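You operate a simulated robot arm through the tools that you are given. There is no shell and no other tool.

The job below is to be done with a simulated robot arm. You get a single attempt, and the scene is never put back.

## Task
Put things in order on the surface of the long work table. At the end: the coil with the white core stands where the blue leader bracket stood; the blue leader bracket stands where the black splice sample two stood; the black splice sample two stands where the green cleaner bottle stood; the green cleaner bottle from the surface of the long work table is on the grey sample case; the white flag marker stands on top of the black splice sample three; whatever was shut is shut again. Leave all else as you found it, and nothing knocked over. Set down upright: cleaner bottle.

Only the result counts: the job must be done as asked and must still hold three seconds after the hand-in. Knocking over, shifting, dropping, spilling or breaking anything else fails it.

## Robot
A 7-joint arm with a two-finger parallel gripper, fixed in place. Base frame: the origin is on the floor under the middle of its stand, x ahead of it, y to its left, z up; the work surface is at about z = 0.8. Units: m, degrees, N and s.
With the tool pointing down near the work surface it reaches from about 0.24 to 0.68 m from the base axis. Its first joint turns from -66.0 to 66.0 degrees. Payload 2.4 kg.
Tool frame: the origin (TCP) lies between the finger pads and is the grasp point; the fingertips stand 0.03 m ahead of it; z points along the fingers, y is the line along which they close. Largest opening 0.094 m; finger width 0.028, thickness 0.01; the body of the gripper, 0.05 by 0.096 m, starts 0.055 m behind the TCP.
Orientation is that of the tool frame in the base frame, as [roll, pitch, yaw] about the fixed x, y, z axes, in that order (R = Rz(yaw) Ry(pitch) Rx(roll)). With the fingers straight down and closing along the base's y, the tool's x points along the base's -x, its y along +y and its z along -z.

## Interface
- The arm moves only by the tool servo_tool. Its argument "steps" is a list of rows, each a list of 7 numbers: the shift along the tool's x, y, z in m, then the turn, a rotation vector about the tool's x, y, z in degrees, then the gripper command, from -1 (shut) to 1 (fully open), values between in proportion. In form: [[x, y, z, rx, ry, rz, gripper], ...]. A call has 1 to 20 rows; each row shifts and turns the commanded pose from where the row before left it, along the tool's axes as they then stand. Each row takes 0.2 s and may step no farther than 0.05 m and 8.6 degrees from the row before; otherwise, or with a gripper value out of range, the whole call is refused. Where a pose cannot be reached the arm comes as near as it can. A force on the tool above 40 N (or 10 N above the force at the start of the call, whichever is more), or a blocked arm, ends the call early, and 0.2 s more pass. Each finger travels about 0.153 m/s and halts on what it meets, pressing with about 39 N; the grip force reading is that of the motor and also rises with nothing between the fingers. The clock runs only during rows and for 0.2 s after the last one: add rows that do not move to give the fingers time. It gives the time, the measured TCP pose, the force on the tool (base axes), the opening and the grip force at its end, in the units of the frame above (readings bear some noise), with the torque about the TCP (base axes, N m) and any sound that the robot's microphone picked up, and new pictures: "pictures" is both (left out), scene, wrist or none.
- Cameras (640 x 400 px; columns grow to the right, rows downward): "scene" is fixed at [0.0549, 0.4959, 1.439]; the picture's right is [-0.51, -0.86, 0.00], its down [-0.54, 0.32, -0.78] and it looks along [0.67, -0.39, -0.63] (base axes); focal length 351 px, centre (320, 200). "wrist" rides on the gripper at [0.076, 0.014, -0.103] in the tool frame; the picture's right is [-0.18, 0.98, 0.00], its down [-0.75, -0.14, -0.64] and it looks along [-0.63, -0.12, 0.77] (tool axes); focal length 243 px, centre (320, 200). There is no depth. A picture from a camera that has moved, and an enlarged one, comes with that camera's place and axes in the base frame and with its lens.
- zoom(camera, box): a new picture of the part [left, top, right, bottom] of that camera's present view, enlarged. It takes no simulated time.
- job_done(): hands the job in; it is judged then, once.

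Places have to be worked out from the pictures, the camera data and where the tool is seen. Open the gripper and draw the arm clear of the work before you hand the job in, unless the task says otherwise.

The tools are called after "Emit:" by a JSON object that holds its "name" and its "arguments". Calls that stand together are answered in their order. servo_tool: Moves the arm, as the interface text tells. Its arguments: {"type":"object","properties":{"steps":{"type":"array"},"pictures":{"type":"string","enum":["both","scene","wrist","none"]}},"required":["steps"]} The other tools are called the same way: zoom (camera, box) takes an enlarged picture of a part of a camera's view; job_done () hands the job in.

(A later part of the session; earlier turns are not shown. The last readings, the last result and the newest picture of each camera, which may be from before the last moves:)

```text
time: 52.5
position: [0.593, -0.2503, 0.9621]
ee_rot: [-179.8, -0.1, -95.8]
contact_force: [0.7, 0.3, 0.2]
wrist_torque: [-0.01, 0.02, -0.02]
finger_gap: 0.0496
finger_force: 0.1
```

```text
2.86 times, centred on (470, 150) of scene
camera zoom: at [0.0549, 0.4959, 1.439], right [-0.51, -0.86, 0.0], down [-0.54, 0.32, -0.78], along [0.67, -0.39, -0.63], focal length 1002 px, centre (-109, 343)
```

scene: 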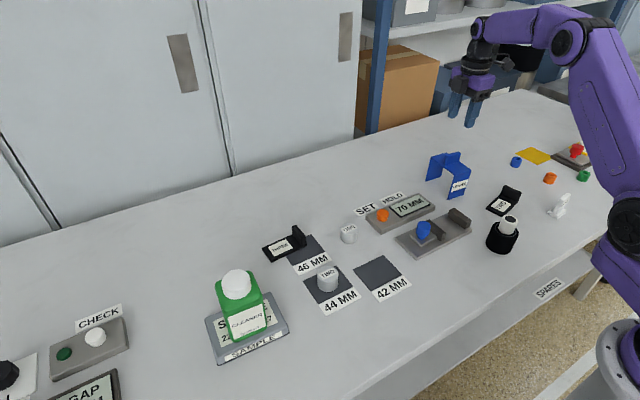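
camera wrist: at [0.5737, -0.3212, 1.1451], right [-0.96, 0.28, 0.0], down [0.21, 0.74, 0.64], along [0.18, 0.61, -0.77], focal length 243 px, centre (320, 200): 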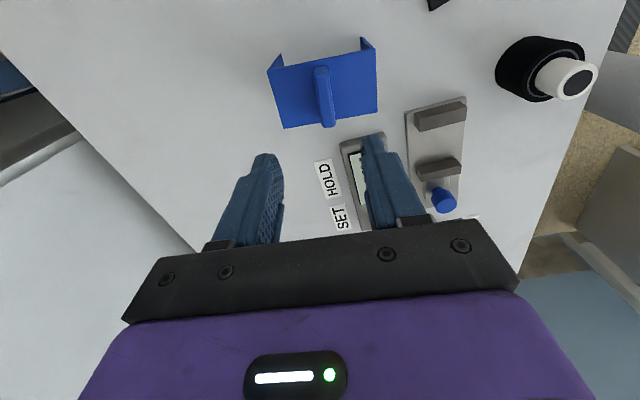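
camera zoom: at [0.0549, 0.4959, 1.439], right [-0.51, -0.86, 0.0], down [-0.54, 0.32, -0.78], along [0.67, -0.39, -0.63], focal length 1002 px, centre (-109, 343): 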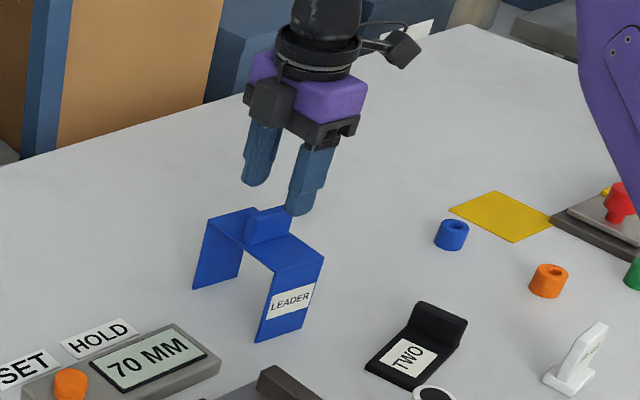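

The tab sits centred between the fingers. I'll descend to TCP z≈0.92 (tips just above the top plate).

Emit:
{"name": "servo_tool", "arguments": {"steps": [[0, 0, 0.015, 0, 0, 0, 0.06], [0, 0, 0.015, 0, 0, 0, 0.06], [0, 0, 0.008, 0, 0, 0, 0.06], [0, 0, 0.003, 0, 0, 0, 0.06], [0, 0, 0, 0, 0, 0, 0.06]], "pictures": "none"}}

Emit:
{"name": "zoom", "arguments": {"camera": "wrist", "box": [220, 60, 440, 220]}}

Emit:
{"name": "zoom", "arguments": {"camera": "scene", "box": [400, 80, 540, 220]}}

```text
time: 53.7
position: [0.5904, -0.25, 0.9222]
ee_rot: [-179.8, -0.1, -95.8]
contact_force: [-0.3, -0.2, 0.2]
wrist_torque: [-0.02, 0.01, 0.02]
finger_gap: 0.0499
finger_force: 0.2
```

```text
2.50 times, centred on (330, 140) of wrist
camera zoom: at [0.5694, -0.3234, 1.0236], right [-0.96, 0.28, 0.0], down [0.21, 0.74, 0.64], along [0.18, 0.61, -0.77], focal length 606 px, centre (295, 350)
```

zoom: 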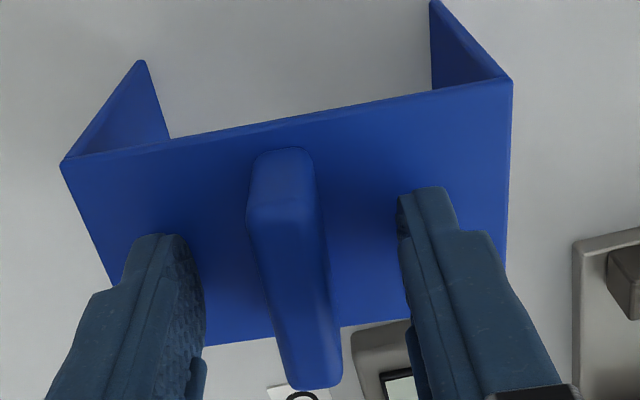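

```text
2.86 times, centred on (470, 150) of scene
camera zoom: at [0.0549, 0.4959, 1.439], right [-0.51, -0.86, 0.0], down [-0.54, 0.32, -0.78], along [0.67, -0.39, -0.63], focal length 1002 px, centre (-109, 343)
```

zoom: 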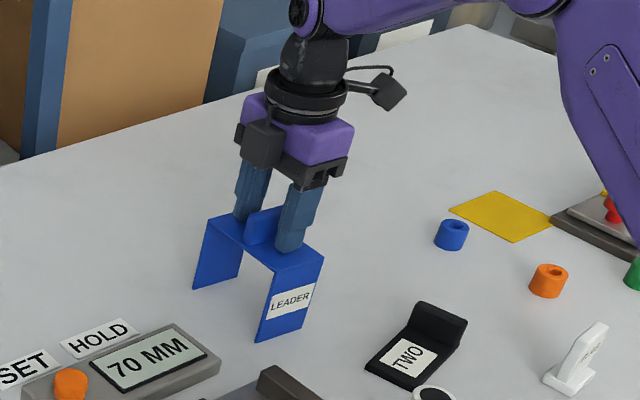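

The fingers straddle the tab just above the plate with no contact. Closing now.

Emit:
{"name": "servo_tool", "arguments": {"steps": [[0, 0, 0, 0, 0, 0, -0.3], [0, 0, 0, 0, 0, 0, -1], [0, 0, 0, 0, 0, 0, -1], [0, 0, 0, 0, 0, 0, -1]], "pictures": "none"}}

Emit:
{"name": "zoom", "arguments": {"camera": "wrist", "box": [220, 60, 440, 220]}}

```text
time: 54.7
position: [0.5908, -0.2503, 0.9213]
ee_rot: [-179.9, 0.0, -95.7]
contact_force: [0.2, -0.3, 0.9]
wrist_torque: [0.01, 0.0, -0.05]
finger_gap: 0.0178
finger_force: 39.2
```

```text
2.50 times, centred on (330, 140) of wrist
camera zoom: at [0.5694, -0.3234, 1.0238], right [-0.96, 0.28, 0.0], down [0.21, 0.74, 0.64], along [0.18, 0.61, -0.77], focal length 606 px, centre (295, 350)
```

zoom: 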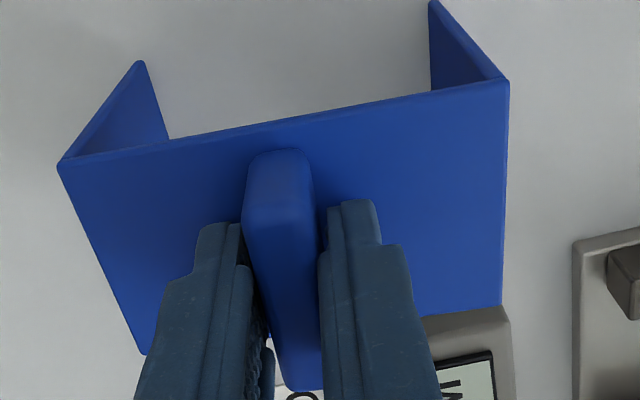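

Tab gripped (0.0178 gap). I'll lift slowly and check.

Emit:
{"name": "servo_tool", "arguments": {"steps": [[0, 0, -0.005, 0, 0, 0, -1], [0, 0, -0.01, 0, 0, 0, -1], [0, 0, -0.02, 0, 0, 0, -1], [0, 0, -0.03, 0, 0, 0, -1], [0, 0, -0.03, 0, 0, 0, -1], [0, 0, -0.03, 0, 0, 0, -1], [0, 0, -0.03, 0, 0, 0, -1], [0, 0, 0, 0, 0, 0, -1]], "pictures": "both"}}

Emit:
{"name": "zoom", "arguments": {"camera": "scene", "box": [400, 60, 540, 220]}}

```text
time: 56.5
position: [0.5883, -0.249, 1.0762]
ee_rot: [-179.7, -0.1, -95.7]
contact_force: [0.5, 0.6, -0.5]
wrist_torque: [-0.01, 0.0, -0.03]
finger_gap: 0.0176
finger_force: 39.3
camera wrist: at [0.5677, -0.323, 1.1781], right [-0.96, 0.28, 0.0], down [0.21, 0.74, 0.64], along [0.18, 0.61, -0.77], focal length 243 px, centre (320, 200)
```

scene: 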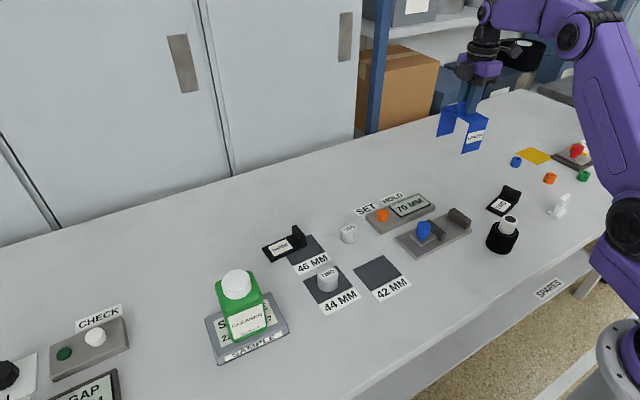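
wrist: 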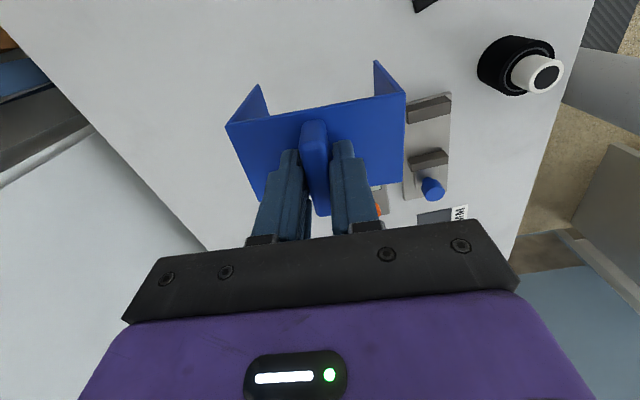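

```text
2.50 times, centred on (470, 140) of scene
camera zoom: at [0.0549, 0.4959, 1.439], right [-0.51, -0.86, 0.0], down [-0.54, 0.32, -0.78], along [0.67, -0.39, -0.63], focal length 877 px, centre (-55, 350)
```

zoom: 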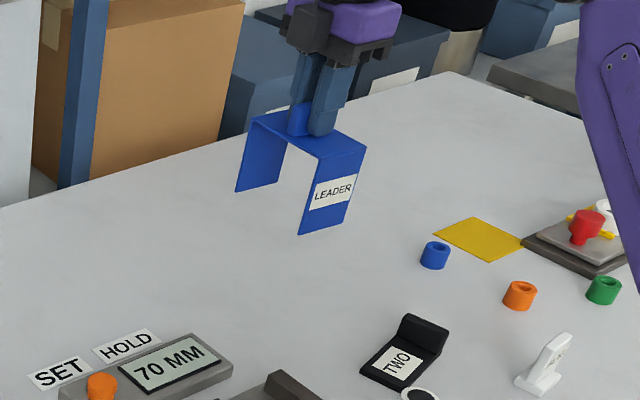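

The bracket hangs level. I'll carry it over to the splice's old place at (0.450,0.110).

Emit:
{"name": "servo_tool", "arguments": {"steps": [[-0.0143, 0.0073, 0, 0, 0, 0, -1], [-0.0287, 0.0146, 0, 0, 0, 0, -1], [-0.0287, 0.0146, 0, 0, 0, 0, -1], [-0.0287, 0.0146, 0, 0, 0, 0, -1], [-0.0287, 0.0146, 0, 0, 0, 0, -1], [-0.0287, 0.0146, 0, 0, 0, 0, -1], [-0.0287, 0.0146, 0, 0, 0, 0, -1], [-0.0287, 0.0146, 0, 0, 0, 0, -1], [-0.0287, 0.0146, 0, 0, 0, 0, -1], [-0.0287, 0.0146, 0, 0, 0, 0, -1], [-0.0287, 0.0146, 0, 0, 0, 0, -1], [-0.0287, 0.0146, 0, 0, 0, 0, -1], [-0.0143, 0.0073, 0, 0, 0, 0, -1], [0, 0, 0, 0, 0, 0, -1]], "pictures": "both"}}

Emit:
{"name": "zoom", "arguments": {"camera": "scene", "box": [300, 140, 460, 300]}}

Emit:
{"name": "zoom", "arguments": {"camera": "wrist", "box": [180, 20, 480, 220]}}

```text
time: 59.5
position: [0.4484, 0.1112, 1.0741]
ee_rot: [-179.8, -0.1, -95.7]
contact_force: [-0.5, 0.0, -1.0]
wrist_torque: [0.01, -0.01, 0.01]
finger_gap: 0.0176
finger_force: 39.1
camera wrist: at [0.4277, 0.0382, 1.1761], right [-0.96, 0.28, 0.0], down [0.21, 0.74, 0.64], along [0.18, 0.61, -0.77], focal length 243 px, centre (320, 200)
```

scene: 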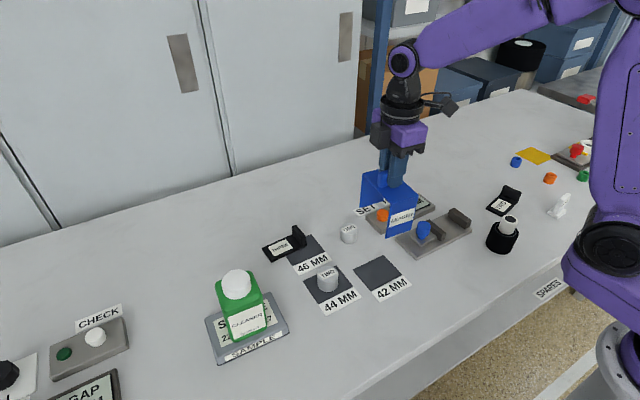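
wrist: 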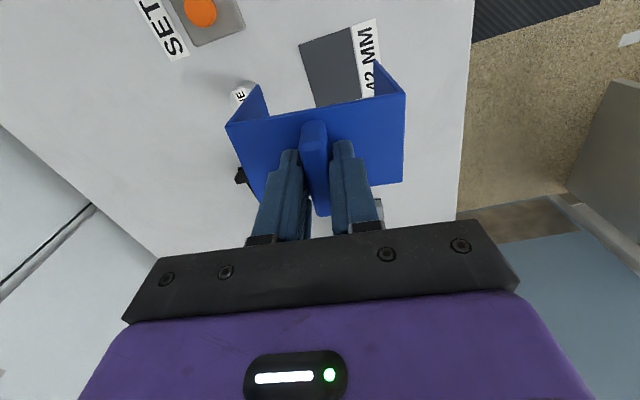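

```text
2.50 times, centred on (380, 220) of scene
camera zoom: at [0.0549, 0.4959, 1.439], right [-0.51, -0.86, 0.0], down [-0.54, 0.32, -0.78], along [0.67, -0.39, -0.63], focal length 877 px, centre (170, 150)
```

zoom: 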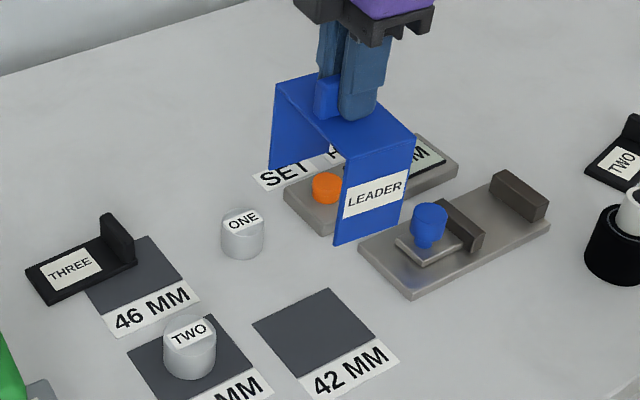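

```text
2.00 times, centred on (330, 120) of wrist
camera zoom: at [0.4277, 0.0382, 1.1761], right [-0.96, 0.28, 0.0], down [0.21, 0.74, 0.64], along [0.18, 0.61, -0.77], focal length 485 px, centre (300, 360)
```

zoom: 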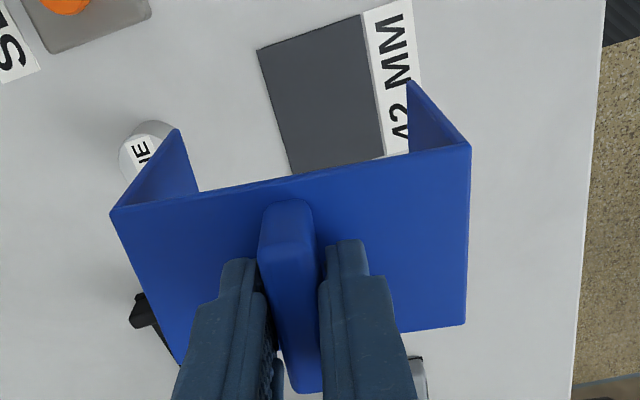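

The bracket will land at the splice's old spot, about 4 cm clear of cylinder ONE. I'll descend.

Emit:
{"name": "servo_tool", "arguments": {"steps": [[0, 0, 0.02, 0, 0, 0, -1], [0, 0, 0.03, 0, 0, 0, -1], [0, 0, 0.03, 0, 0, 0, -1], [0, 0, 0.03, 0, 0, 0, -1], [0, 0, 0.02, 0, 0, 0, -1], [0, 0, 0.012, 0, 0, 0, -1], [0, 0, 0.004, 0, 0, 0, -1], [0, 0, 0, 0, 0, 0, -1]], "pictures": "none"}}

Emit:
{"name": "zoom", "arguments": {"camera": "scene", "box": [300, 140, 460, 300]}}

```text
time: 61.3
position: [0.4516, 0.111, 0.9289]
ee_rot: [-179.9, -0.1, -95.6]
contact_force: [0.5, 0.3, -0.8]
wrist_torque: [-0.02, 0.02, -0.02]
finger_gap: 0.0175
finger_force: 39.0
```

```text
2.50 times, centred on (380, 220) of scene
camera zoom: at [0.0549, 0.4959, 1.439], right [-0.51, -0.86, 0.0], down [-0.54, 0.32, -0.78], along [0.67, -0.39, -0.63], focal length 877 px, centre (170, 150)
```

zoom: 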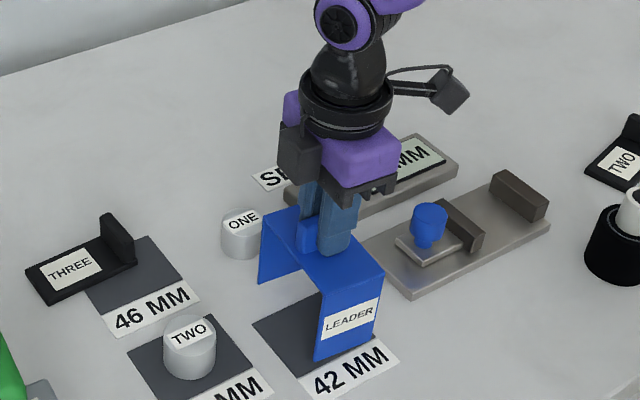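

Emit:
{"name": "servo_tool", "arguments": {"steps": [[0, 0, 0.002, 0, 0, 0, -1], [0, 0, 0.002, 0, 0, 0, -1], [0, 0, 0.0015, 0, 0, 0, -1], [0, 0, 0.001, 0, 0, 0, -1], [0, 0, 0, 0, 0, 0, -1]], "pictures": "none"}}

```text
time: 62.5
position: [0.4508, 0.1103, 0.9232]
ee_rot: [-179.7, -0.1, -95.7]
contact_force: [2.5, -1.0, 2.7]
wrist_torque: [0.01, 0.04, 0.01]
finger_gap: 0.0178
finger_force: 39.0
```

First light contact (about 3 N). One more millimetre to seat it.

Emit:
{"name": "servo_tool", "arguments": {"steps": [[0, 0, 0.001, 0, 0, 0, -1], [0, 0, 0, 0, 0, 0, -1]], "pictures": "none"}}

```text
time: 63.1
position: [0.4509, 0.1114, 0.9222]
ee_rot: [-179.6, -0.1, -95.8]
contact_force: [5.5, -1.8, 11.6]
wrist_torque: [-0.08, 0.01, -0.01]
finger_gap: 0.0176
finger_force: 38.9
```

Seated (about 12 N). I'll open the fingers gently and check.

Emit:
{"name": "servo_tool", "arguments": {"steps": [[0, 0, -0.0005, 0, 0, 0, -1], [0, 0, 0, 0, 0, 0, -0.55], [0, 0, 0, 0, 0, 0, -0.3], [0, 0, 0, 0, 0, 0, 0.06], [0, 0, 0, 0, 0, 0, 0.06]], "pictures": "none"}}

Emit:
{"name": "zoom", "arguments": {"camera": "scene", "box": [300, 140, 460, 300]}}

Emit:
{"name": "zoom", "arguments": {"camera": "wrist", "box": [180, 20, 480, 220]}}

```text
time: 64.3
position: [0.4496, 0.1114, 0.9211]
ee_rot: [-179.8, -0.1, -95.7]
contact_force: [0.0, -0.6, -0.9]
wrist_torque: [-0.02, -0.04, 0.01]
finger_gap: 0.0498
finger_force: 0.0
```

```text
2.50 times, centred on (380, 220) of scene
camera zoom: at [0.0549, 0.4959, 1.439], right [-0.51, -0.86, 0.0], down [-0.54, 0.32, -0.78], along [0.67, -0.39, -0.63], focal length 877 px, centre (170, 150)
```

zoom: 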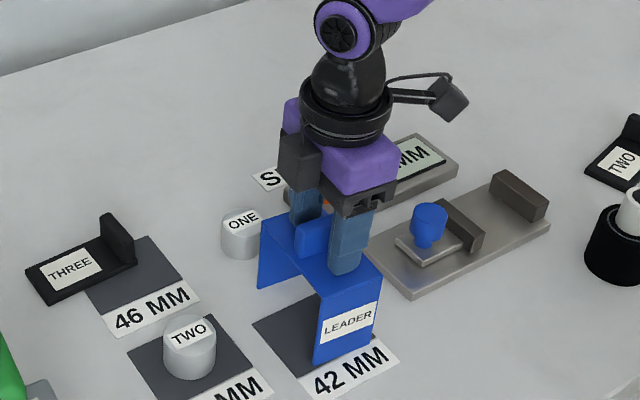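

```text
2.00 times, centred on (330, 120) of wrist
camera zoom: at [0.4287, 0.0369, 1.0242], right [-0.96, 0.28, 0.0], down [0.21, 0.74, 0.64], along [0.18, 0.61, -0.77], focal length 485 px, centre (300, 360)
```

zoom: 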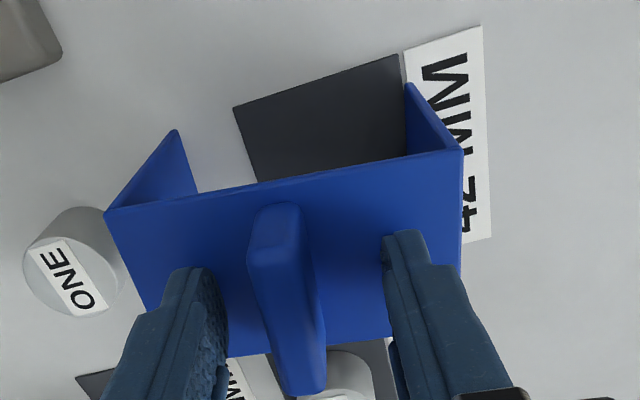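

The bracket stands free. I'll rise, turn the gripper back to the default heading, and go look at the coil.

Emit:
{"name": "servo_tool", "arguments": {"steps": [[0, 0, -0.02, 0, 0, 0, 0.06], [0, 0, -0.05, 0, 0, 0, 0.06], [0, 0, -0.05, 0, 0, 0, 0.06], [0, 0, 0, 0, 0, 8.43, 0.06], [0, 0, 0, 0, 0, 8.43, 0.06], [0, 0, 0, 0, 0, 8.43, 0.06], [0, 0, 0, 0, 0, 8.43, 0.06], [0, 0, 0, 0, 0, 8.43, 0.06], [0, 0, 0, 0, 0, 8.43, 0.06], [0, 0, 0, 0, 0, 8.43, 0.06], [0, 0, 0, 0, 0, 8.43, 0.06], [0, 0, 0, 0, 0, 8.43, 0.06], [0, 0, 0, 0, 0, 8.43, 0.06], [0.0171, -0.0424, 0, 0, 0, 0, 0.3], [0.0171, -0.0424, 0, 0, 0, 0, 0.3], [0.0171, -0.0424, 0, 0, 0, 0, 0.3], [0.0171, -0.0424, 0, 0, 0, 0, 0.3], [0.0171, -0.0424, 0, 0, 0, 0, 0.3], [0.0171, -0.0424, 0, 0, 0, 0, 0.3], [0.0171, -0.0424, 0, 0, 0, 0, 0.3]], "pictures": "both"}}

Emit:
{"name": "zoom", "arguments": {"camera": "wrist", "box": [240, 20, 440, 160]}}

Emit:
{"name": "zoom", "arguments": {"camera": "scene", "box": [340, 180, 560, 310]}}

```text
time: 68.5
position: [0.3295, -0.188, 1.0454]
ee_rot: [-179.9, 0.2, 180.0]
contact_force: [-0.2, -0.6, 0.0]
wrist_torque: [0.03, 0.02, -0.01]
finger_gap: 0.0612
finger_force: 0.1
camera wrist: at [0.2537, -0.1719, 1.1467], right [0.18, 0.98, 0.0], down [0.75, -0.14, 0.64], along [0.63, -0.12, -0.76], focal length 243 px, centre (320, 200)
```

scene: 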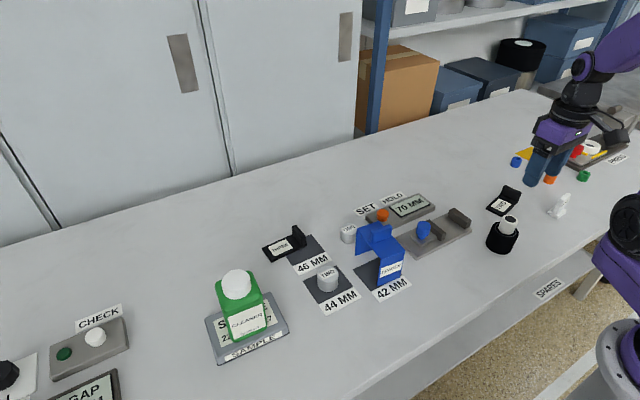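
wrist: 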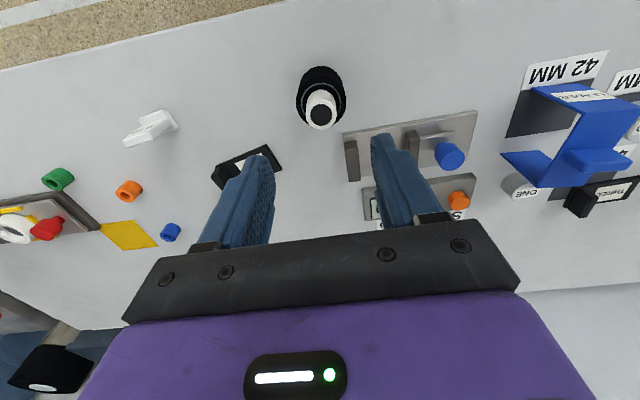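

```text
2.86 times, centred on (340, 90) of wrist
camera zoom: at [0.2537, -0.1719, 1.1467], right [0.18, 0.98, 0.0], down [0.75, -0.14, 0.64], along [0.63, -0.12, -0.76], focal length 693 px, centre (263, 514)
```

zoom: 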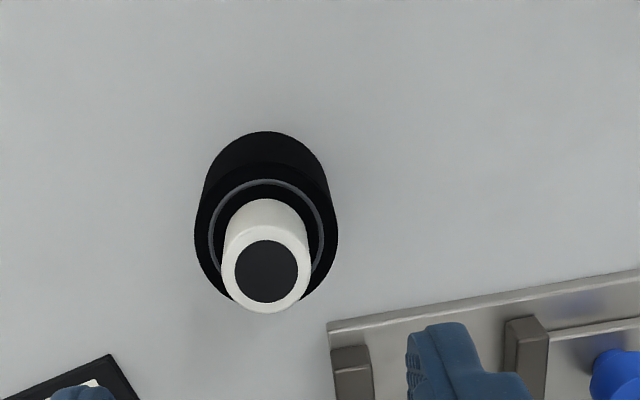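

```text
2.91 times, centred on (450, 245) of scene
camera zoom: at [0.0549, 0.4959, 1.439], right [-0.51, -0.86, 0.0], down [-0.54, 0.32, -0.78], along [0.67, -0.39, -0.63], focal length 1021 px, centre (-58, 69)
```

zoom: 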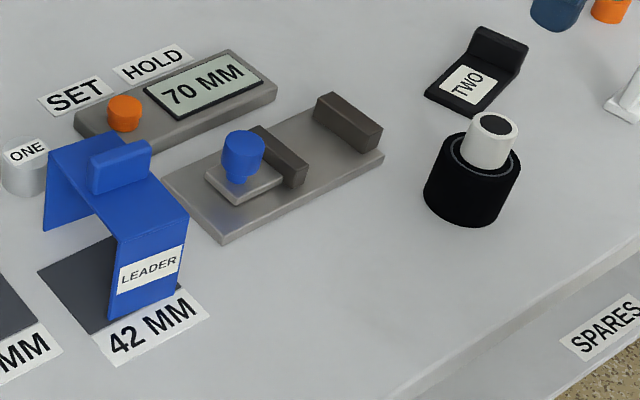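

The coil is centred at (0.351,-0.188), with its black top at z≈0.844 and the white core up to about 0.888. I'll hover with the tips just above the core.

Emit:
{"name": "servo_tool", "arguments": {"steps": [[-0.0215, 0, 0.02, 0, 0, 0, 0.2], [0, 0, 0.03, 0, 0, 0, 0.2], [0, 0, 0.03, 0, 0, 0, 0.2], [0, 0, 0.02, 0, 0, 0, 0.2], [0, 0, 0, 0, 0, 0, 0.2]], "pictures": "none"}}

Emit:
{"name": "zoom", "arguments": {"camera": "wrist", "box": [220, 60, 440, 220]}}

Emit:
{"name": "zoom", "arguments": {"camera": "scene", "box": [440, 150, 560, 270]}}

```text
time: 69.7
position: [0.3513, -0.1866, 0.9427]
ee_rot: [-179.7, 0.3, -180.0]
contact_force: [0.0, -0.3, 0.1]
wrist_torque: [0.0, 0.0, 0.0]
finger_gap: 0.0565
finger_force: 0.0
```

```text
2.50 times, centred on (330, 140) of wrist
camera zoom: at [0.2759, -0.1711, 1.0447], right [0.18, 0.98, 0.0], down [0.75, -0.14, 0.65], along [0.63, -0.12, -0.76], focal length 606 px, centre (295, 350)
```

zoom: 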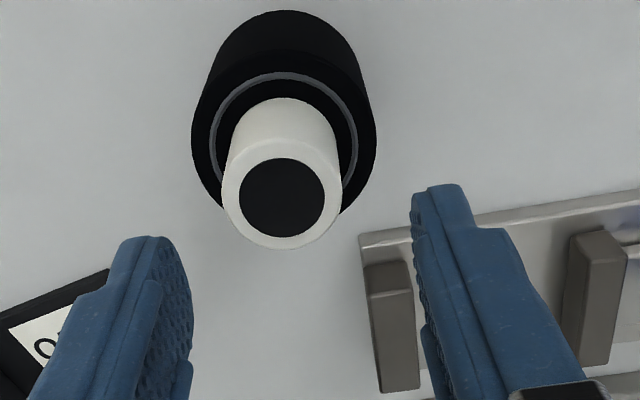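

```text
3.33 times, centred on (500, 210) of scene
camera zoom: at [0.0549, 0.4959, 1.439], right [-0.51, -0.86, 0.0], down [-0.54, 0.32, -0.78], along [0.67, -0.39, -0.63], focal length 1170 px, centre (-280, 167)
```

zoom: 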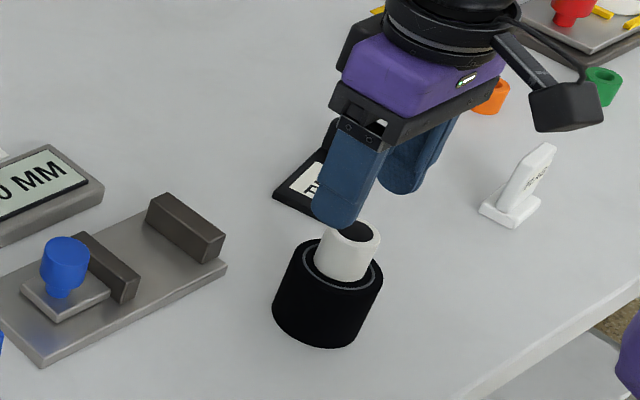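

The core is almost centred (about 2 mm off in y). I'll correct and descend around it.

Emit:
{"name": "servo_tool", "arguments": {"steps": [[0, -0.002, 0.02, 0, 0, 0, 0.2], [0, 0, 0.02, 0, 0, 0, 0.2], [0, 0, 0.012, 0, 0, 0, 0.2], [0, 0, 0.005, 0, 0, 0, 0.2], [0, 0, 0, 0, 0, 0, 0.2]], "pictures": "none"}}

Emit:
{"name": "zoom", "arguments": {"camera": "wrist", "box": [220, 60, 440, 220]}}

Emit:
{"name": "zoom", "arguments": {"camera": "scene", "box": [440, 150, 560, 270]}}

```text
time: 70.9
position: [0.3526, -0.1903, 0.8863]
ee_rot: [-179.9, 0.2, -180.0]
contact_force: [-0.5, 0.5, 0.1]
wrist_torque: [0.02, 0.0, 0.02]
finger_gap: 0.0565
finger_force: 0.2
```

```text
2.50 times, centred on (330, 140) of wrist
camera zoom: at [0.2761, -0.1733, 0.9877], right [0.18, 0.98, 0.0], down [0.75, -0.14, 0.65], along [0.63, -0.12, -0.76], focal length 606 px, centre (295, 350)
```

zoom: 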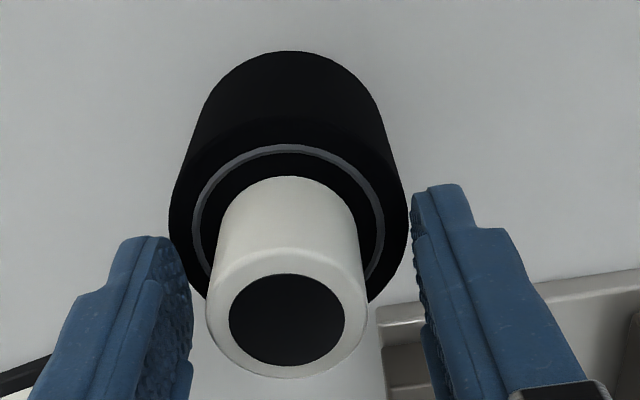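

```text
3.33 times, centred on (500, 210) of scene
camera zoom: at [0.0549, 0.4959, 1.439], right [-0.51, -0.86, 0.0], down [-0.54, 0.32, -0.78], along [0.67, -0.39, -0.63], focal length 1170 px, centre (-280, 167)
```

zoom: 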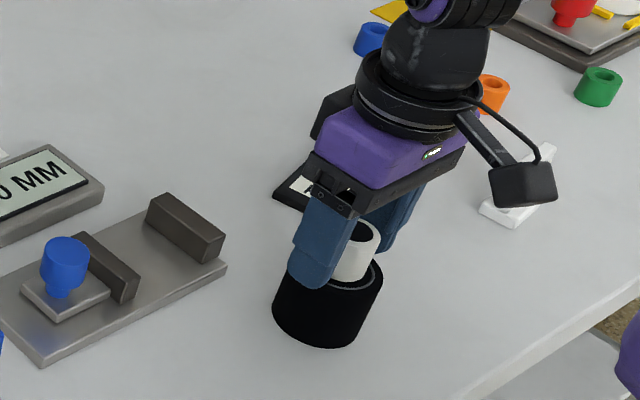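

The tips are beside the core, just above the black winding. Closing on the core.

Emit:
{"name": "servo_tool", "arguments": {"steps": [[0, 0, 0.003, 0, 0, 0, 0.2], [0, 0, 0, 0, 0, 0, -0.1], [0, 0, 0, 0, 0, 0, -0.25], [0, 0, 0, 0, 0, 0, -1], [0, 0, 0, 0, 0, 0, -1], [0, 0, 0, 0, 0, 0, -1]], "pictures": "none"}}

Emit:
{"name": "zoom", "arguments": {"camera": "wrist", "box": [220, 60, 440, 220]}}

```text
time: 71.3
position: [0.353, -0.1894, 0.8859]
ee_rot: [-179.9, 0.3, -179.9]
contact_force: [0.4, 4.3, 13.5]
wrist_torque: [0.46, 0.05, 0.04]
finger_gap: 0.0447
finger_force: 2.9
stopped in row 2: the force on the tool passed its limit at 52 N (the readings are from after the stop); the commanded pose is now the measured one
```

```text
2.50 times, centred on (330, 140) of wrist
camera zoom: at [0.2763, -0.1728, 0.9865], right [0.18, 0.98, 0.0], down [0.75, -0.14, 0.65], along [0.63, -0.12, -0.76], focal length 606 px, centre (295, 350)
```

zoom: 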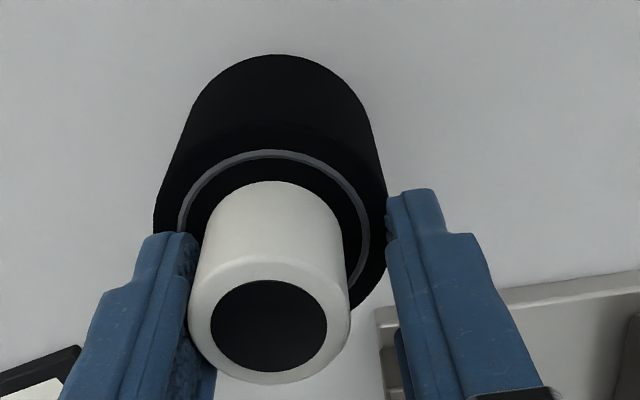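

A tip pressed on the winding's top, so the winding is slightly higher (about 0.853). I'll raise 4 mm, see that the coil sits flat, then close.

Emit:
{"name": "servo_tool", "arguments": {"steps": [[0, 0, -0.002, 0, 0, 0, 0.2], [0, 0, -0.002, 0, 0, 0, 0.2], [0, 0, 0, 0, 0, 0, 0.2]], "pictures": "none"}}

Emit:
{"name": "zoom", "arguments": {"camera": "wrist", "box": [220, 60, 440, 220]}}

Emit:
{"name": "zoom", "arguments": {"camera": "scene", "box": [440, 150, 560, 270]}}

```text
time: 72.1
position: [0.3518, -0.1884, 0.8873]
ee_rot: [-179.8, 0.3, -179.9]
contact_force: [0.1, 0.3, 0.7]
wrist_torque: [-0.02, 0.01, 0.02]
finger_gap: 0.0561
finger_force: 0.0
```

```text
2.50 times, centred on (330, 140) of wrist
camera zoom: at [0.2758, -0.1736, 0.99], right [0.18, 0.98, 0.0], down [0.75, -0.14, 0.65], along [0.63, -0.12, -0.76], focal length 606 px, centre (295, 350)
```

zoom: 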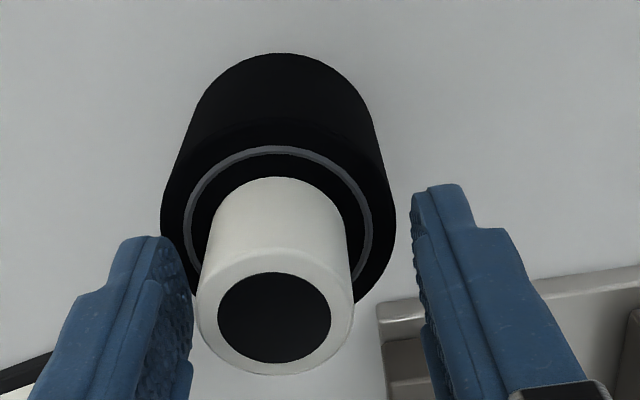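

```text
3.33 times, centred on (500, 210) of scene
camera zoom: at [0.0549, 0.4959, 1.439], right [-0.51, -0.86, 0.0], down [-0.54, 0.32, -0.78], along [0.67, -0.39, -0.63], focal length 1170 px, centre (-280, 167)
```

zoom: 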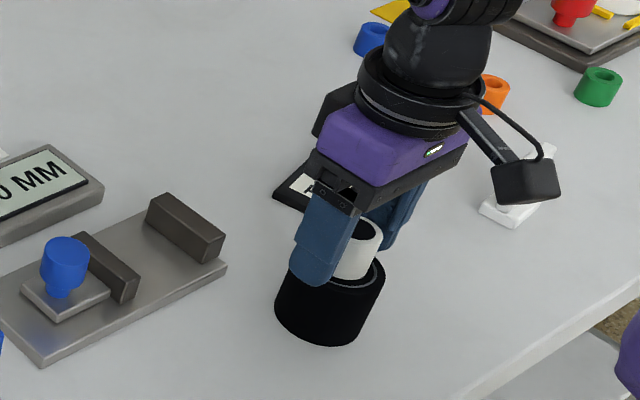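

The coil sits flat, nudged about 3 mm toward −y, which is fine since it is being moved. I'll recentre and close on the core at this height.

Emit:
{"name": "servo_tool", "arguments": {"steps": [[0, -0.003, 0, 0, 0, 0, 0.2], [0, 0, 0, 0, 0, 0, -0.1], [0, 0, 0, 0, 0, 0, -0.25], [0, 0, 0, 0, 0, 0, -1], [0, 0, 0, 0, 0, 0, -1], [0, 0, 0, 0, 0, 0, -1]], "pictures": "none"}}

Emit:
{"name": "zoom", "arguments": {"camera": "wrist", "box": [220, 60, 440, 220]}}

```text
time: 73.5
position: [0.3517, -0.1928, 0.8894]
ee_rot: [-179.8, 0.3, 179.9]
contact_force: [-0.3, 0.2, -0.1]
wrist_torque: [-0.01, -0.04, 0.0]
finger_gap: 0.0328
finger_force: 39.4
```

```text
2.50 times, centred on (330, 140) of wrist
camera zoom: at [0.2757, -0.1766, 0.9901], right [0.18, 0.98, 0.0], down [0.75, -0.14, 0.65], along [0.63, -0.12, -0.76], focal length 606 px, centre (295, 350)
```

zoom: 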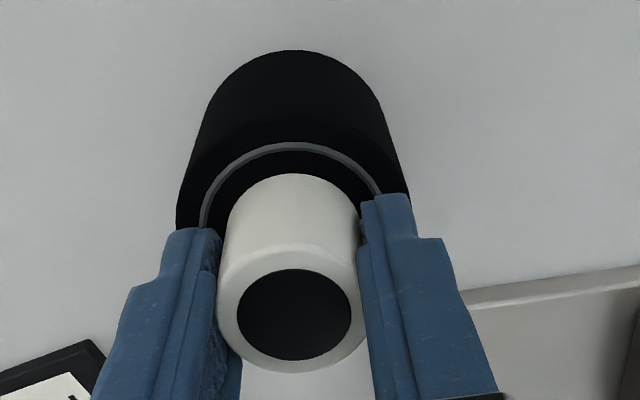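

Core gripped at 0.0328. I'll lift slowly and check for slip.

Emit:
{"name": "servo_tool", "arguments": {"steps": [[0, 0, -0.005, 0, 0, 0, -1], [0, 0, -0.01, 0, 0, 0, -1], [0, 0, -0.015, 0, 0, 0, -1], [0, 0, 0, 0, 0, 0, -1]], "pictures": "none"}}

Emit:
{"name": "zoom", "arguments": {"camera": "wrist", "box": [220, 60, 440, 220]}}

Emit:
{"name": "zoom", "arguments": {"camera": "scene", "box": [440, 150, 560, 270]}}

```text
time: 74.5
position: [0.3516, -0.1927, 0.9188]
ee_rot: [-179.9, 0.4, 180.0]
contact_force: [0.4, 0.2, -2.2]
wrist_torque: [-0.06, -0.04, 0.0]
finger_gap: 0.033
finger_force: 39.6
```

```text
2.50 times, centred on (330, 140) of wrist
camera zoom: at [0.2758, -0.1762, 1.0206], right [0.18, 0.98, 0.0], down [0.75, -0.14, 0.65], along [0.63, -0.12, -0.76], focal length 606 px, centre (295, 350)
```

zoom: 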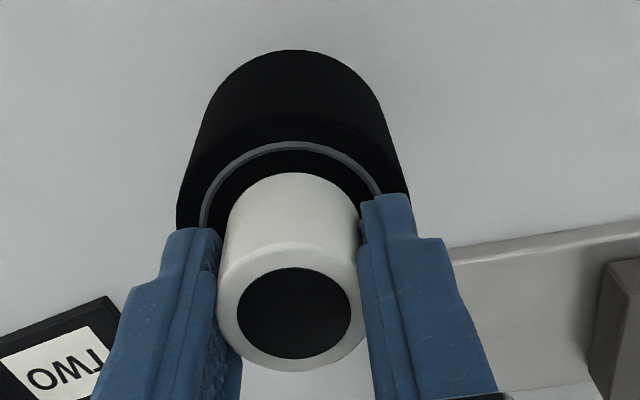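

```text
3.33 times, centred on (500, 210) of scene
camera zoom: at [0.0549, 0.4959, 1.439], right [-0.51, -0.86, 0.0], down [-0.54, 0.32, -0.78], along [0.67, -0.39, -0.63], focal length 1170 px, centre (-280, 167)
```

zoom: 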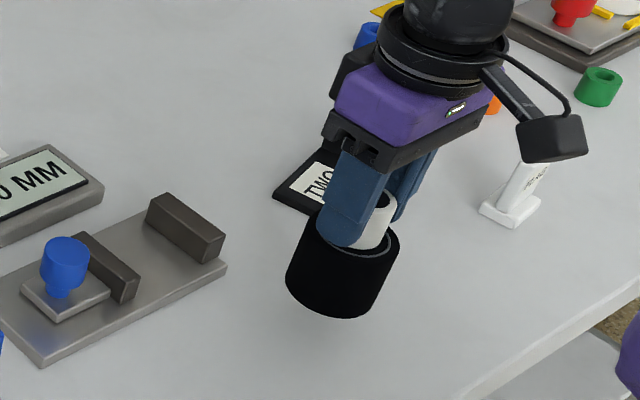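

It holds without slip. I'll raise it and carry it to the bracket's old place (0.590,-0.2495).

Emit:
{"name": "servo_tool", "arguments": {"steps": [[0, 0, -0.03, 0, 0, 0, -1], [0, 0, -0.04, 0, 0, 0, -1], [0, 0, -0.03, 0, 0, 0, -1], [-0.015, -0.0035, 0, 0, 0, 0, -1], [-0.03, -0.0071, 0, 0, 0, 0, -1], [-0.03, -0.0071, 0, 0, 0, 0, -1], [-0.03, -0.0071, 0, 0, 0, 0, -1], [-0.03, -0.0071, 0, 0, 0, 0, -1], [-0.03, -0.0071, 0, 0, 0, 0, -1], [-0.03, -0.0071, 0, 0, 0, 0, -1], [-0.03, -0.0071, 0, 0, 0, 0, -1], [-0.014, -0.0035, 0, 0, 0, 0, -1], [0, 0, 0, 0, 0, 0, -1]], "pictures": "both"}}

Emit:
{"name": "zoom", "arguments": {"camera": "scene", "box": [400, 80, 560, 230]}}

```text
time: 77.3
position: [0.5897, -0.2499, 1.0185]
ee_rot: [-179.8, 0.2, 180.0]
contact_force: [0.0, 0.3, -1.6]
wrist_torque: [0.03, 0.0, 0.04]
finger_gap: 0.0329
finger_force: 39.0
camera wrist: at [0.5137, -0.2331, 1.1204], right [0.18, 0.98, 0.0], down [0.75, -0.14, 0.65], along [0.63, -0.12, -0.76], focal length 243 px, centre (320, 200)
```

scene: 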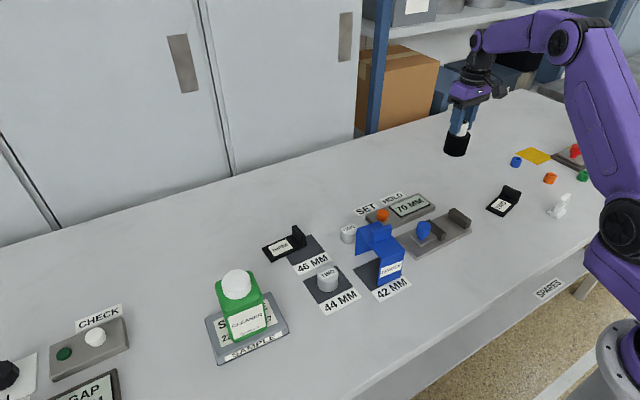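
wrist: 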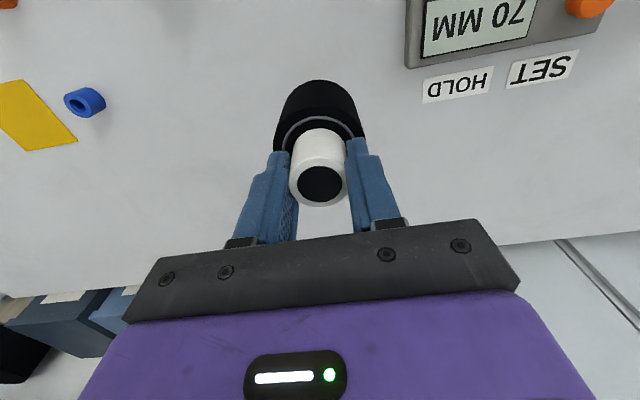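

```text
2.67 times, centred on (480, 155) of scene
camera zoom: at [0.0549, 0.4959, 1.439], right [-0.51, -0.86, 0.0], down [-0.54, 0.32, -0.78], along [0.67, -0.39, -0.63], focal length 936 px, centre (-107, 320)
```

zoom: 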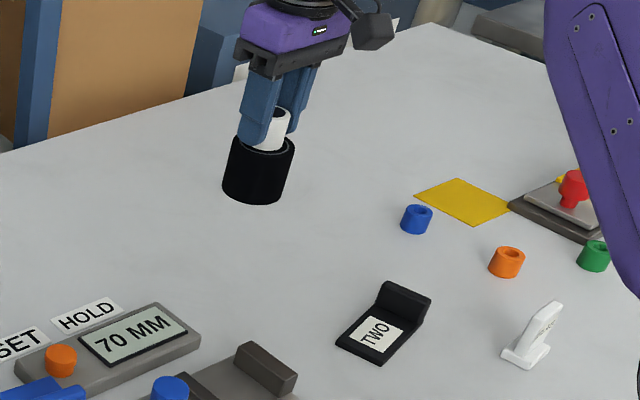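

It is directly above the bracket's old place, and the spot is clear. Descending.

Emit:
{"name": "servo_tool", "arguments": {"steps": [[0, 0, 0.02, 0, 0, 0, -1], [0, 0, 0.03, 0, 0, 0, -1], [0, 0, 0.03, 0, 0, 0, -1], [0, 0, 0.025, 0, 0, 0, -1], [0, 0, 0.015, 0, 0, 0, -1], [0, 0, 0.003, 0, 0, 0, -1], [0, 0, 0, 0, 0, 0, -1]], "pictures": "none"}}

Emit:
{"name": "servo_tool", "arguments": {"steps": [[0, 0, 0.002, 0, 0, 0, -1], [0, 0, 0.001, 0, 0, 0, -1], [0, 0, 0.001, 0, 0, 0, -1], [0, 0, 0, 0, 0, 0, -1]], "pictures": "none"}}

```text
time: 78.9
position: [0.5908, -0.2486, 0.8965]
ee_rot: [-179.7, 0.3, -180.0]
contact_force: [-0.2, 0.2, -2.2]
wrist_torque: [0.0, -0.02, 0.0]
finger_gap: 0.0326
finger_force: 38.7
```

```text
time: 79.9
position: [0.591, -0.2488, 0.8924]
ee_rot: [-179.7, 0.4, 180.0]
contact_force: [0.8, 0.7, -2.5]
wrist_torque: [0.02, 0.01, 0.03]
finger_gap: 0.0329
finger_force: 38.9
```

No contact yet at 0.892. I'll continue in 1 mm steps.

Emit:
{"name": "servo_tool", "arguments": {"steps": [[0, 0, 0.001, 0, 0, 0, -1], [0, 0, 0.001, 0, 0, 0, -1], [0, 0, 0.001, 0, 0, 0, -1], [0, 0, 0, 0, 0, 0, -1]], "pictures": "none"}}

```text
time: 80.9
position: [0.5903, -0.248, 0.8921]
ee_rot: [-179.7, 0.4, 179.9]
contact_force: [-4.3, 1.8, 18.3]
wrist_torque: [0.34, 0.53, 0.16]
finger_gap: 0.0329
finger_force: 38.9
```

Contact (18 N). I'll ease off 1 mm and open slowly.

Emit:
{"name": "servo_tool", "arguments": {"steps": [[0, 0, -0.001, 0, 0, 0, -1], [0, 0, 0, 0, 0, 0, -1], [0, 0, 0, 0, 0, 0, -0.2], [0, 0, 0, 0, 0, 0, 0.1], [0, 0, 0, 0, 0, 0, 0.1]], "pictures": "none"}}

Emit:
{"name": "zoom", "arguments": {"camera": "wrist", "box": [220, 60, 440, 220]}}

Emit:
{"name": "zoom", "arguments": {"camera": "scene", "box": [400, 80, 560, 230]}}

```text
time: 82.1
position: [0.5916, -0.2485, 0.8915]
ee_rot: [-179.8, 0.3, 179.9]
contact_force: [0.2, -0.5, -0.1]
wrist_torque: [0.0, 0.01, 0.0]
finger_gap: 0.0516
finger_force: 0.0
```

```text
2.50 times, centred on (330, 140) of wrist
camera zoom: at [0.515, -0.2329, 0.9919], right [0.18, 0.98, 0.0], down [0.75, -0.14, 0.65], along [0.63, -0.12, -0.76], focal length 606 px, centre (295, 350)
```

zoom: 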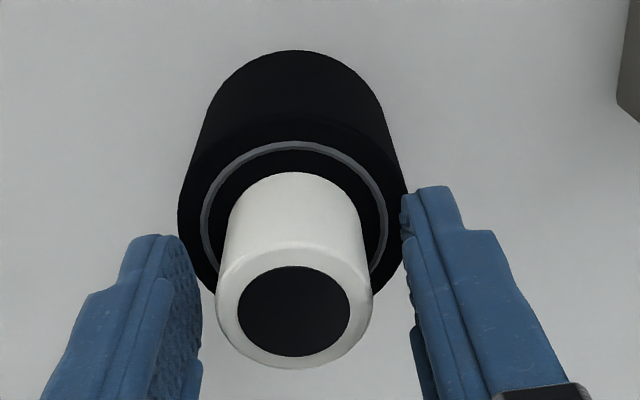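

```text
2.67 times, centred on (480, 155) of scene
camera zoom: at [0.0549, 0.4959, 1.439], right [-0.51, -0.86, 0.0], down [-0.54, 0.32, -0.78], along [0.67, -0.39, -0.63], focal length 936 px, centre (-107, 320)
```

zoom: 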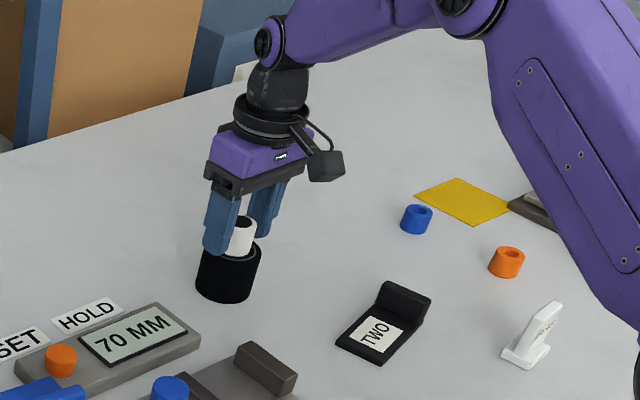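

The coil stands upright and released at the bracket's old spot. I'll rise straight up and go view the flag marker.

Emit:
{"name": "servo_tool", "arguments": {"steps": [[0, 0, -0.01, 0, 0, 0, 0.1], [0, 0, -0.03, 0, 0, 0, 0.1], [0, 0, -0.04, 0, 0, 0, 0.1], [0, 0, -0.04, 0, 0, 0, 0.1], [0, 0, -0.03, 0, 0, 0, 0.1], [0.035, -0.0213, 0, 0, 0, 0, 0.1], [0.035, -0.0213, 0, 0, 0, 0, 0.1], [0.035, -0.0213, 0, 0, 0, 0, 0.1], [0.035, -0.0213, 0, 0, 0, 0, 0.1], [0.035, -0.0213, 0, 0, 0, 0, 0.1], [0.035, -0.0213, 0, 0, 0, 0, 0.1], [0.035, -0.0213, 0, 0, 0, 0, 0.1], [0.035, -0.0213, 0, 0, 0, 0, 0.1], [0, 0, 0, 0, 0, 0, 0.1]], "pictures": "both"}}

Emit:
{"name": "zoom", "arguments": {"camera": "wrist", "box": [220, 20, 420, 160]}}

Emit:
{"name": "zoom", "arguments": {"camera": "scene", "box": [520, 160, 600, 230]}}

Emit:
{"name": "zoom", "arguments": {"camera": "scene", "box": [400, 120, 560, 250]}}

```text
time: 85.1
position: [0.3083, -0.4167, 1.0406]
ee_rot: [-179.8, 0.3, -180.0]
contact_force: [0.5, 0.5, -0.5]
wrist_torque: [0.03, -0.03, -0.01]
finger_gap: 0.0516
finger_force: 0.2
camera wrist: at [0.2321, -0.4015, 1.142], right [0.18, 0.98, 0.0], down [0.75, -0.14, 0.65], along [0.63, -0.12, -0.76], focal length 243 px, centre (320, 200)
```

scene: 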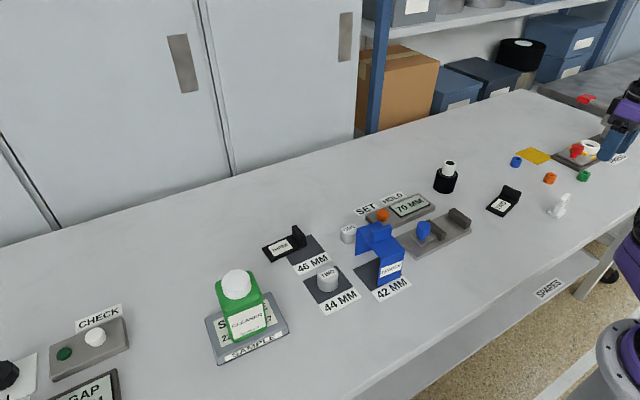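
wrist: 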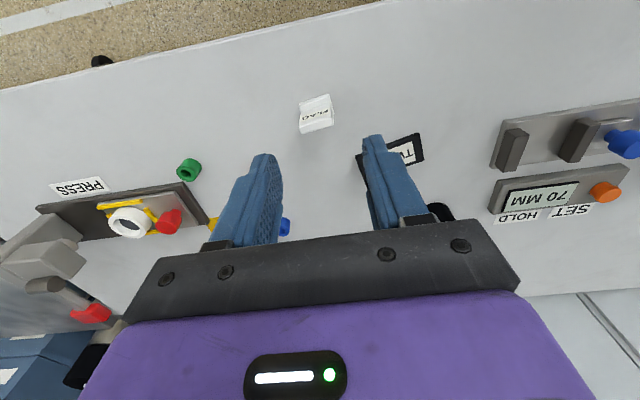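

```text
2.86 times, centred on (320, 90) of wrist
camera zoom: at [0.2321, -0.4015, 1.142], right [0.18, 0.98, 0.0], down [0.75, -0.14, 0.65], along [0.63, -0.12, -0.76], focal length 693 px, centre (320, 514)
```

zoom: 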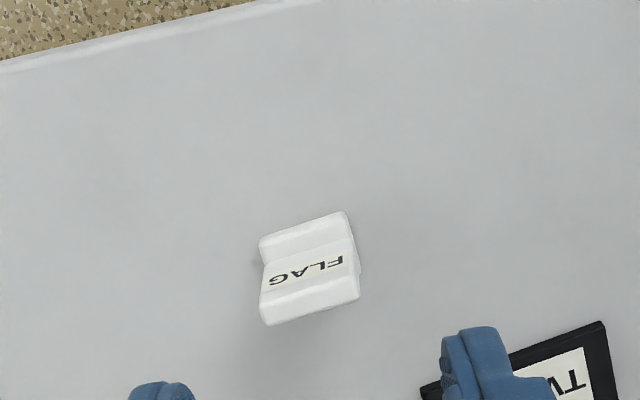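

```text
5.71 times, centred on (560, 195) of scene
camera zoom: at [0.0549, 0.4959, 1.439], right [-0.51, -0.86, 0.0], down [-0.54, 0.32, -0.78], along [0.67, -0.39, -0.63], focal length 2005 px, centre (-1051, 229)
```

zoom: 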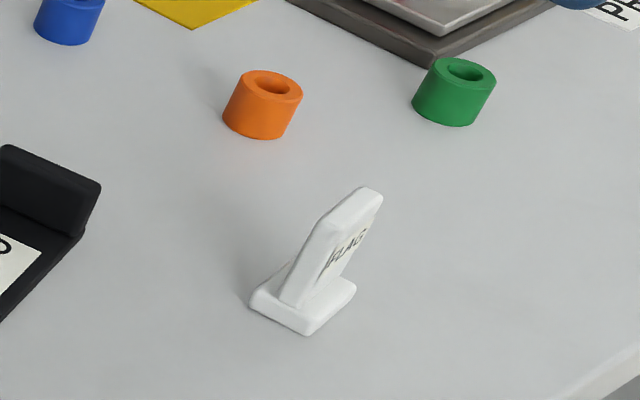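

```text
3.08 times, centred on (480, 185) of scene
camera zoom: at [0.0549, 0.4959, 1.439], right [-0.51, -0.86, 0.0], down [-0.54, 0.32, -0.78], along [0.67, -0.39, -0.63], focal length 1080 px, centre (-172, 246)
```

zoom: 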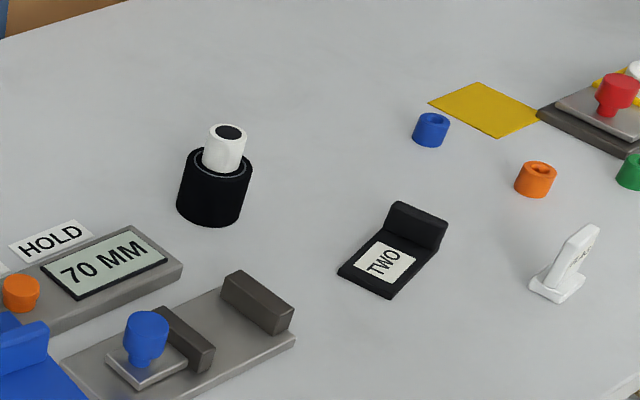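

Coil, splice two and bracket are all in place. The flag's upright plate is near (0.351,-0.430), thin along x and turned about 8°. I'll go above it and turn the gripper so it closes across the thin side.

Emit:
{"name": "servo_tool", "arguments": {"steps": [[-0.043, -0.013, 0, 0, 0, 0, 0.1], [0, 0, 0.01, 0, 0, 8.21, 0.1], [0, 0, 0.01, 0, 0, 8.21, 0.1], [0, 0, 0.01, 0, 0, 8.21, 0.1], [0, 0, 0.01, 0, 0, 8.21, 0.1], [0, 0, 0, 0, 0, 8.21, 0.1], [0, 0, 0, 0, 0, 8.21, 0.1], [0, 0, 0, 0, 0, 8.21, 0.1], [0, 0, 0, 0, 0, 8.21, 0.1], [0, 0, 0, 0, 0, 8.21, 0.1], [0, 0, 0, 0, 0, 8.21, 0.1], [0, 0, 0, 0, 0, 0, 0.1]], "pictures": "both"}}

Emit:
{"name": "zoom", "arguments": {"camera": "wrist", "box": [220, 40, 440, 200]}}

Emit:
{"name": "zoom", "arguments": {"camera": "scene", "box": [500, 120, 640, 240]}}

```text
time: 87.7
position: [0.3536, -0.4312, 1.0]
ee_rot: [179.9, 0.3, 97.7]
contact_force: [-0.7, 0.3, 0.6]
wrist_torque: [0.01, 0.01, 0.04]
finger_gap: 0.0518
finger_force: 0.1
camera wrist: at [0.3576, -0.3528, 1.1019], right [1.0, -0.05, 0.0], down [-0.04, -0.76, 0.64], along [-0.03, -0.64, -0.76], focal length 243 px, centre (320, 200)
```

scene: 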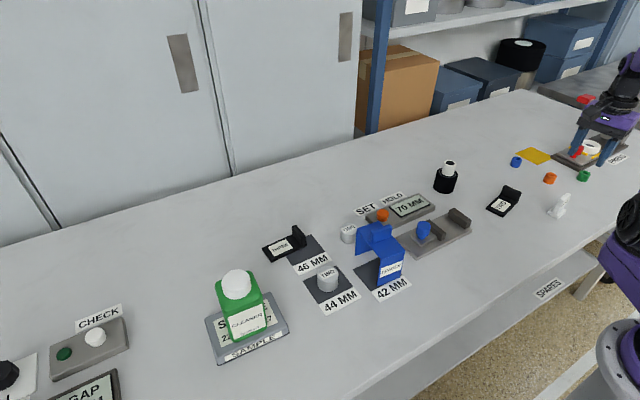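
wrist: 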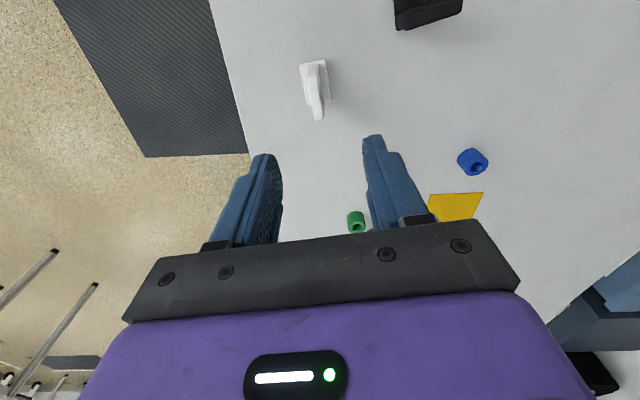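

```text
2.50 times, centred on (330, 120) of wrist
camera zoom: at [0.3576, -0.3528, 1.1019], right [1.0, -0.05, 0.0], down [-0.04, -0.76, 0.64], along [-0.03, -0.64, -0.76], focal length 606 px, centre (295, 400)
```

zoom: 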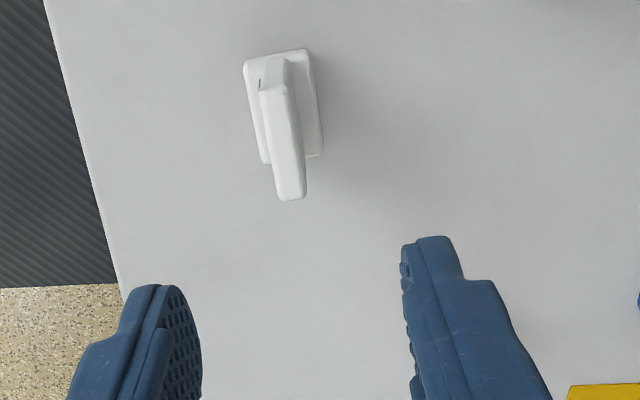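

```text
3.33 times, centred on (570, 180) of scene
camera zoom: at [0.0549, 0.4959, 1.439], right [-0.51, -0.86, 0.0], down [-0.54, 0.32, -0.78], along [0.67, -0.39, -0.63], focal length 1170 px, centre (-513, 267)
```

zoom: 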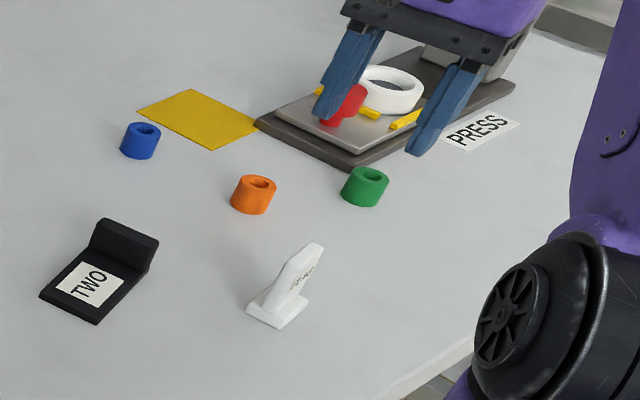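

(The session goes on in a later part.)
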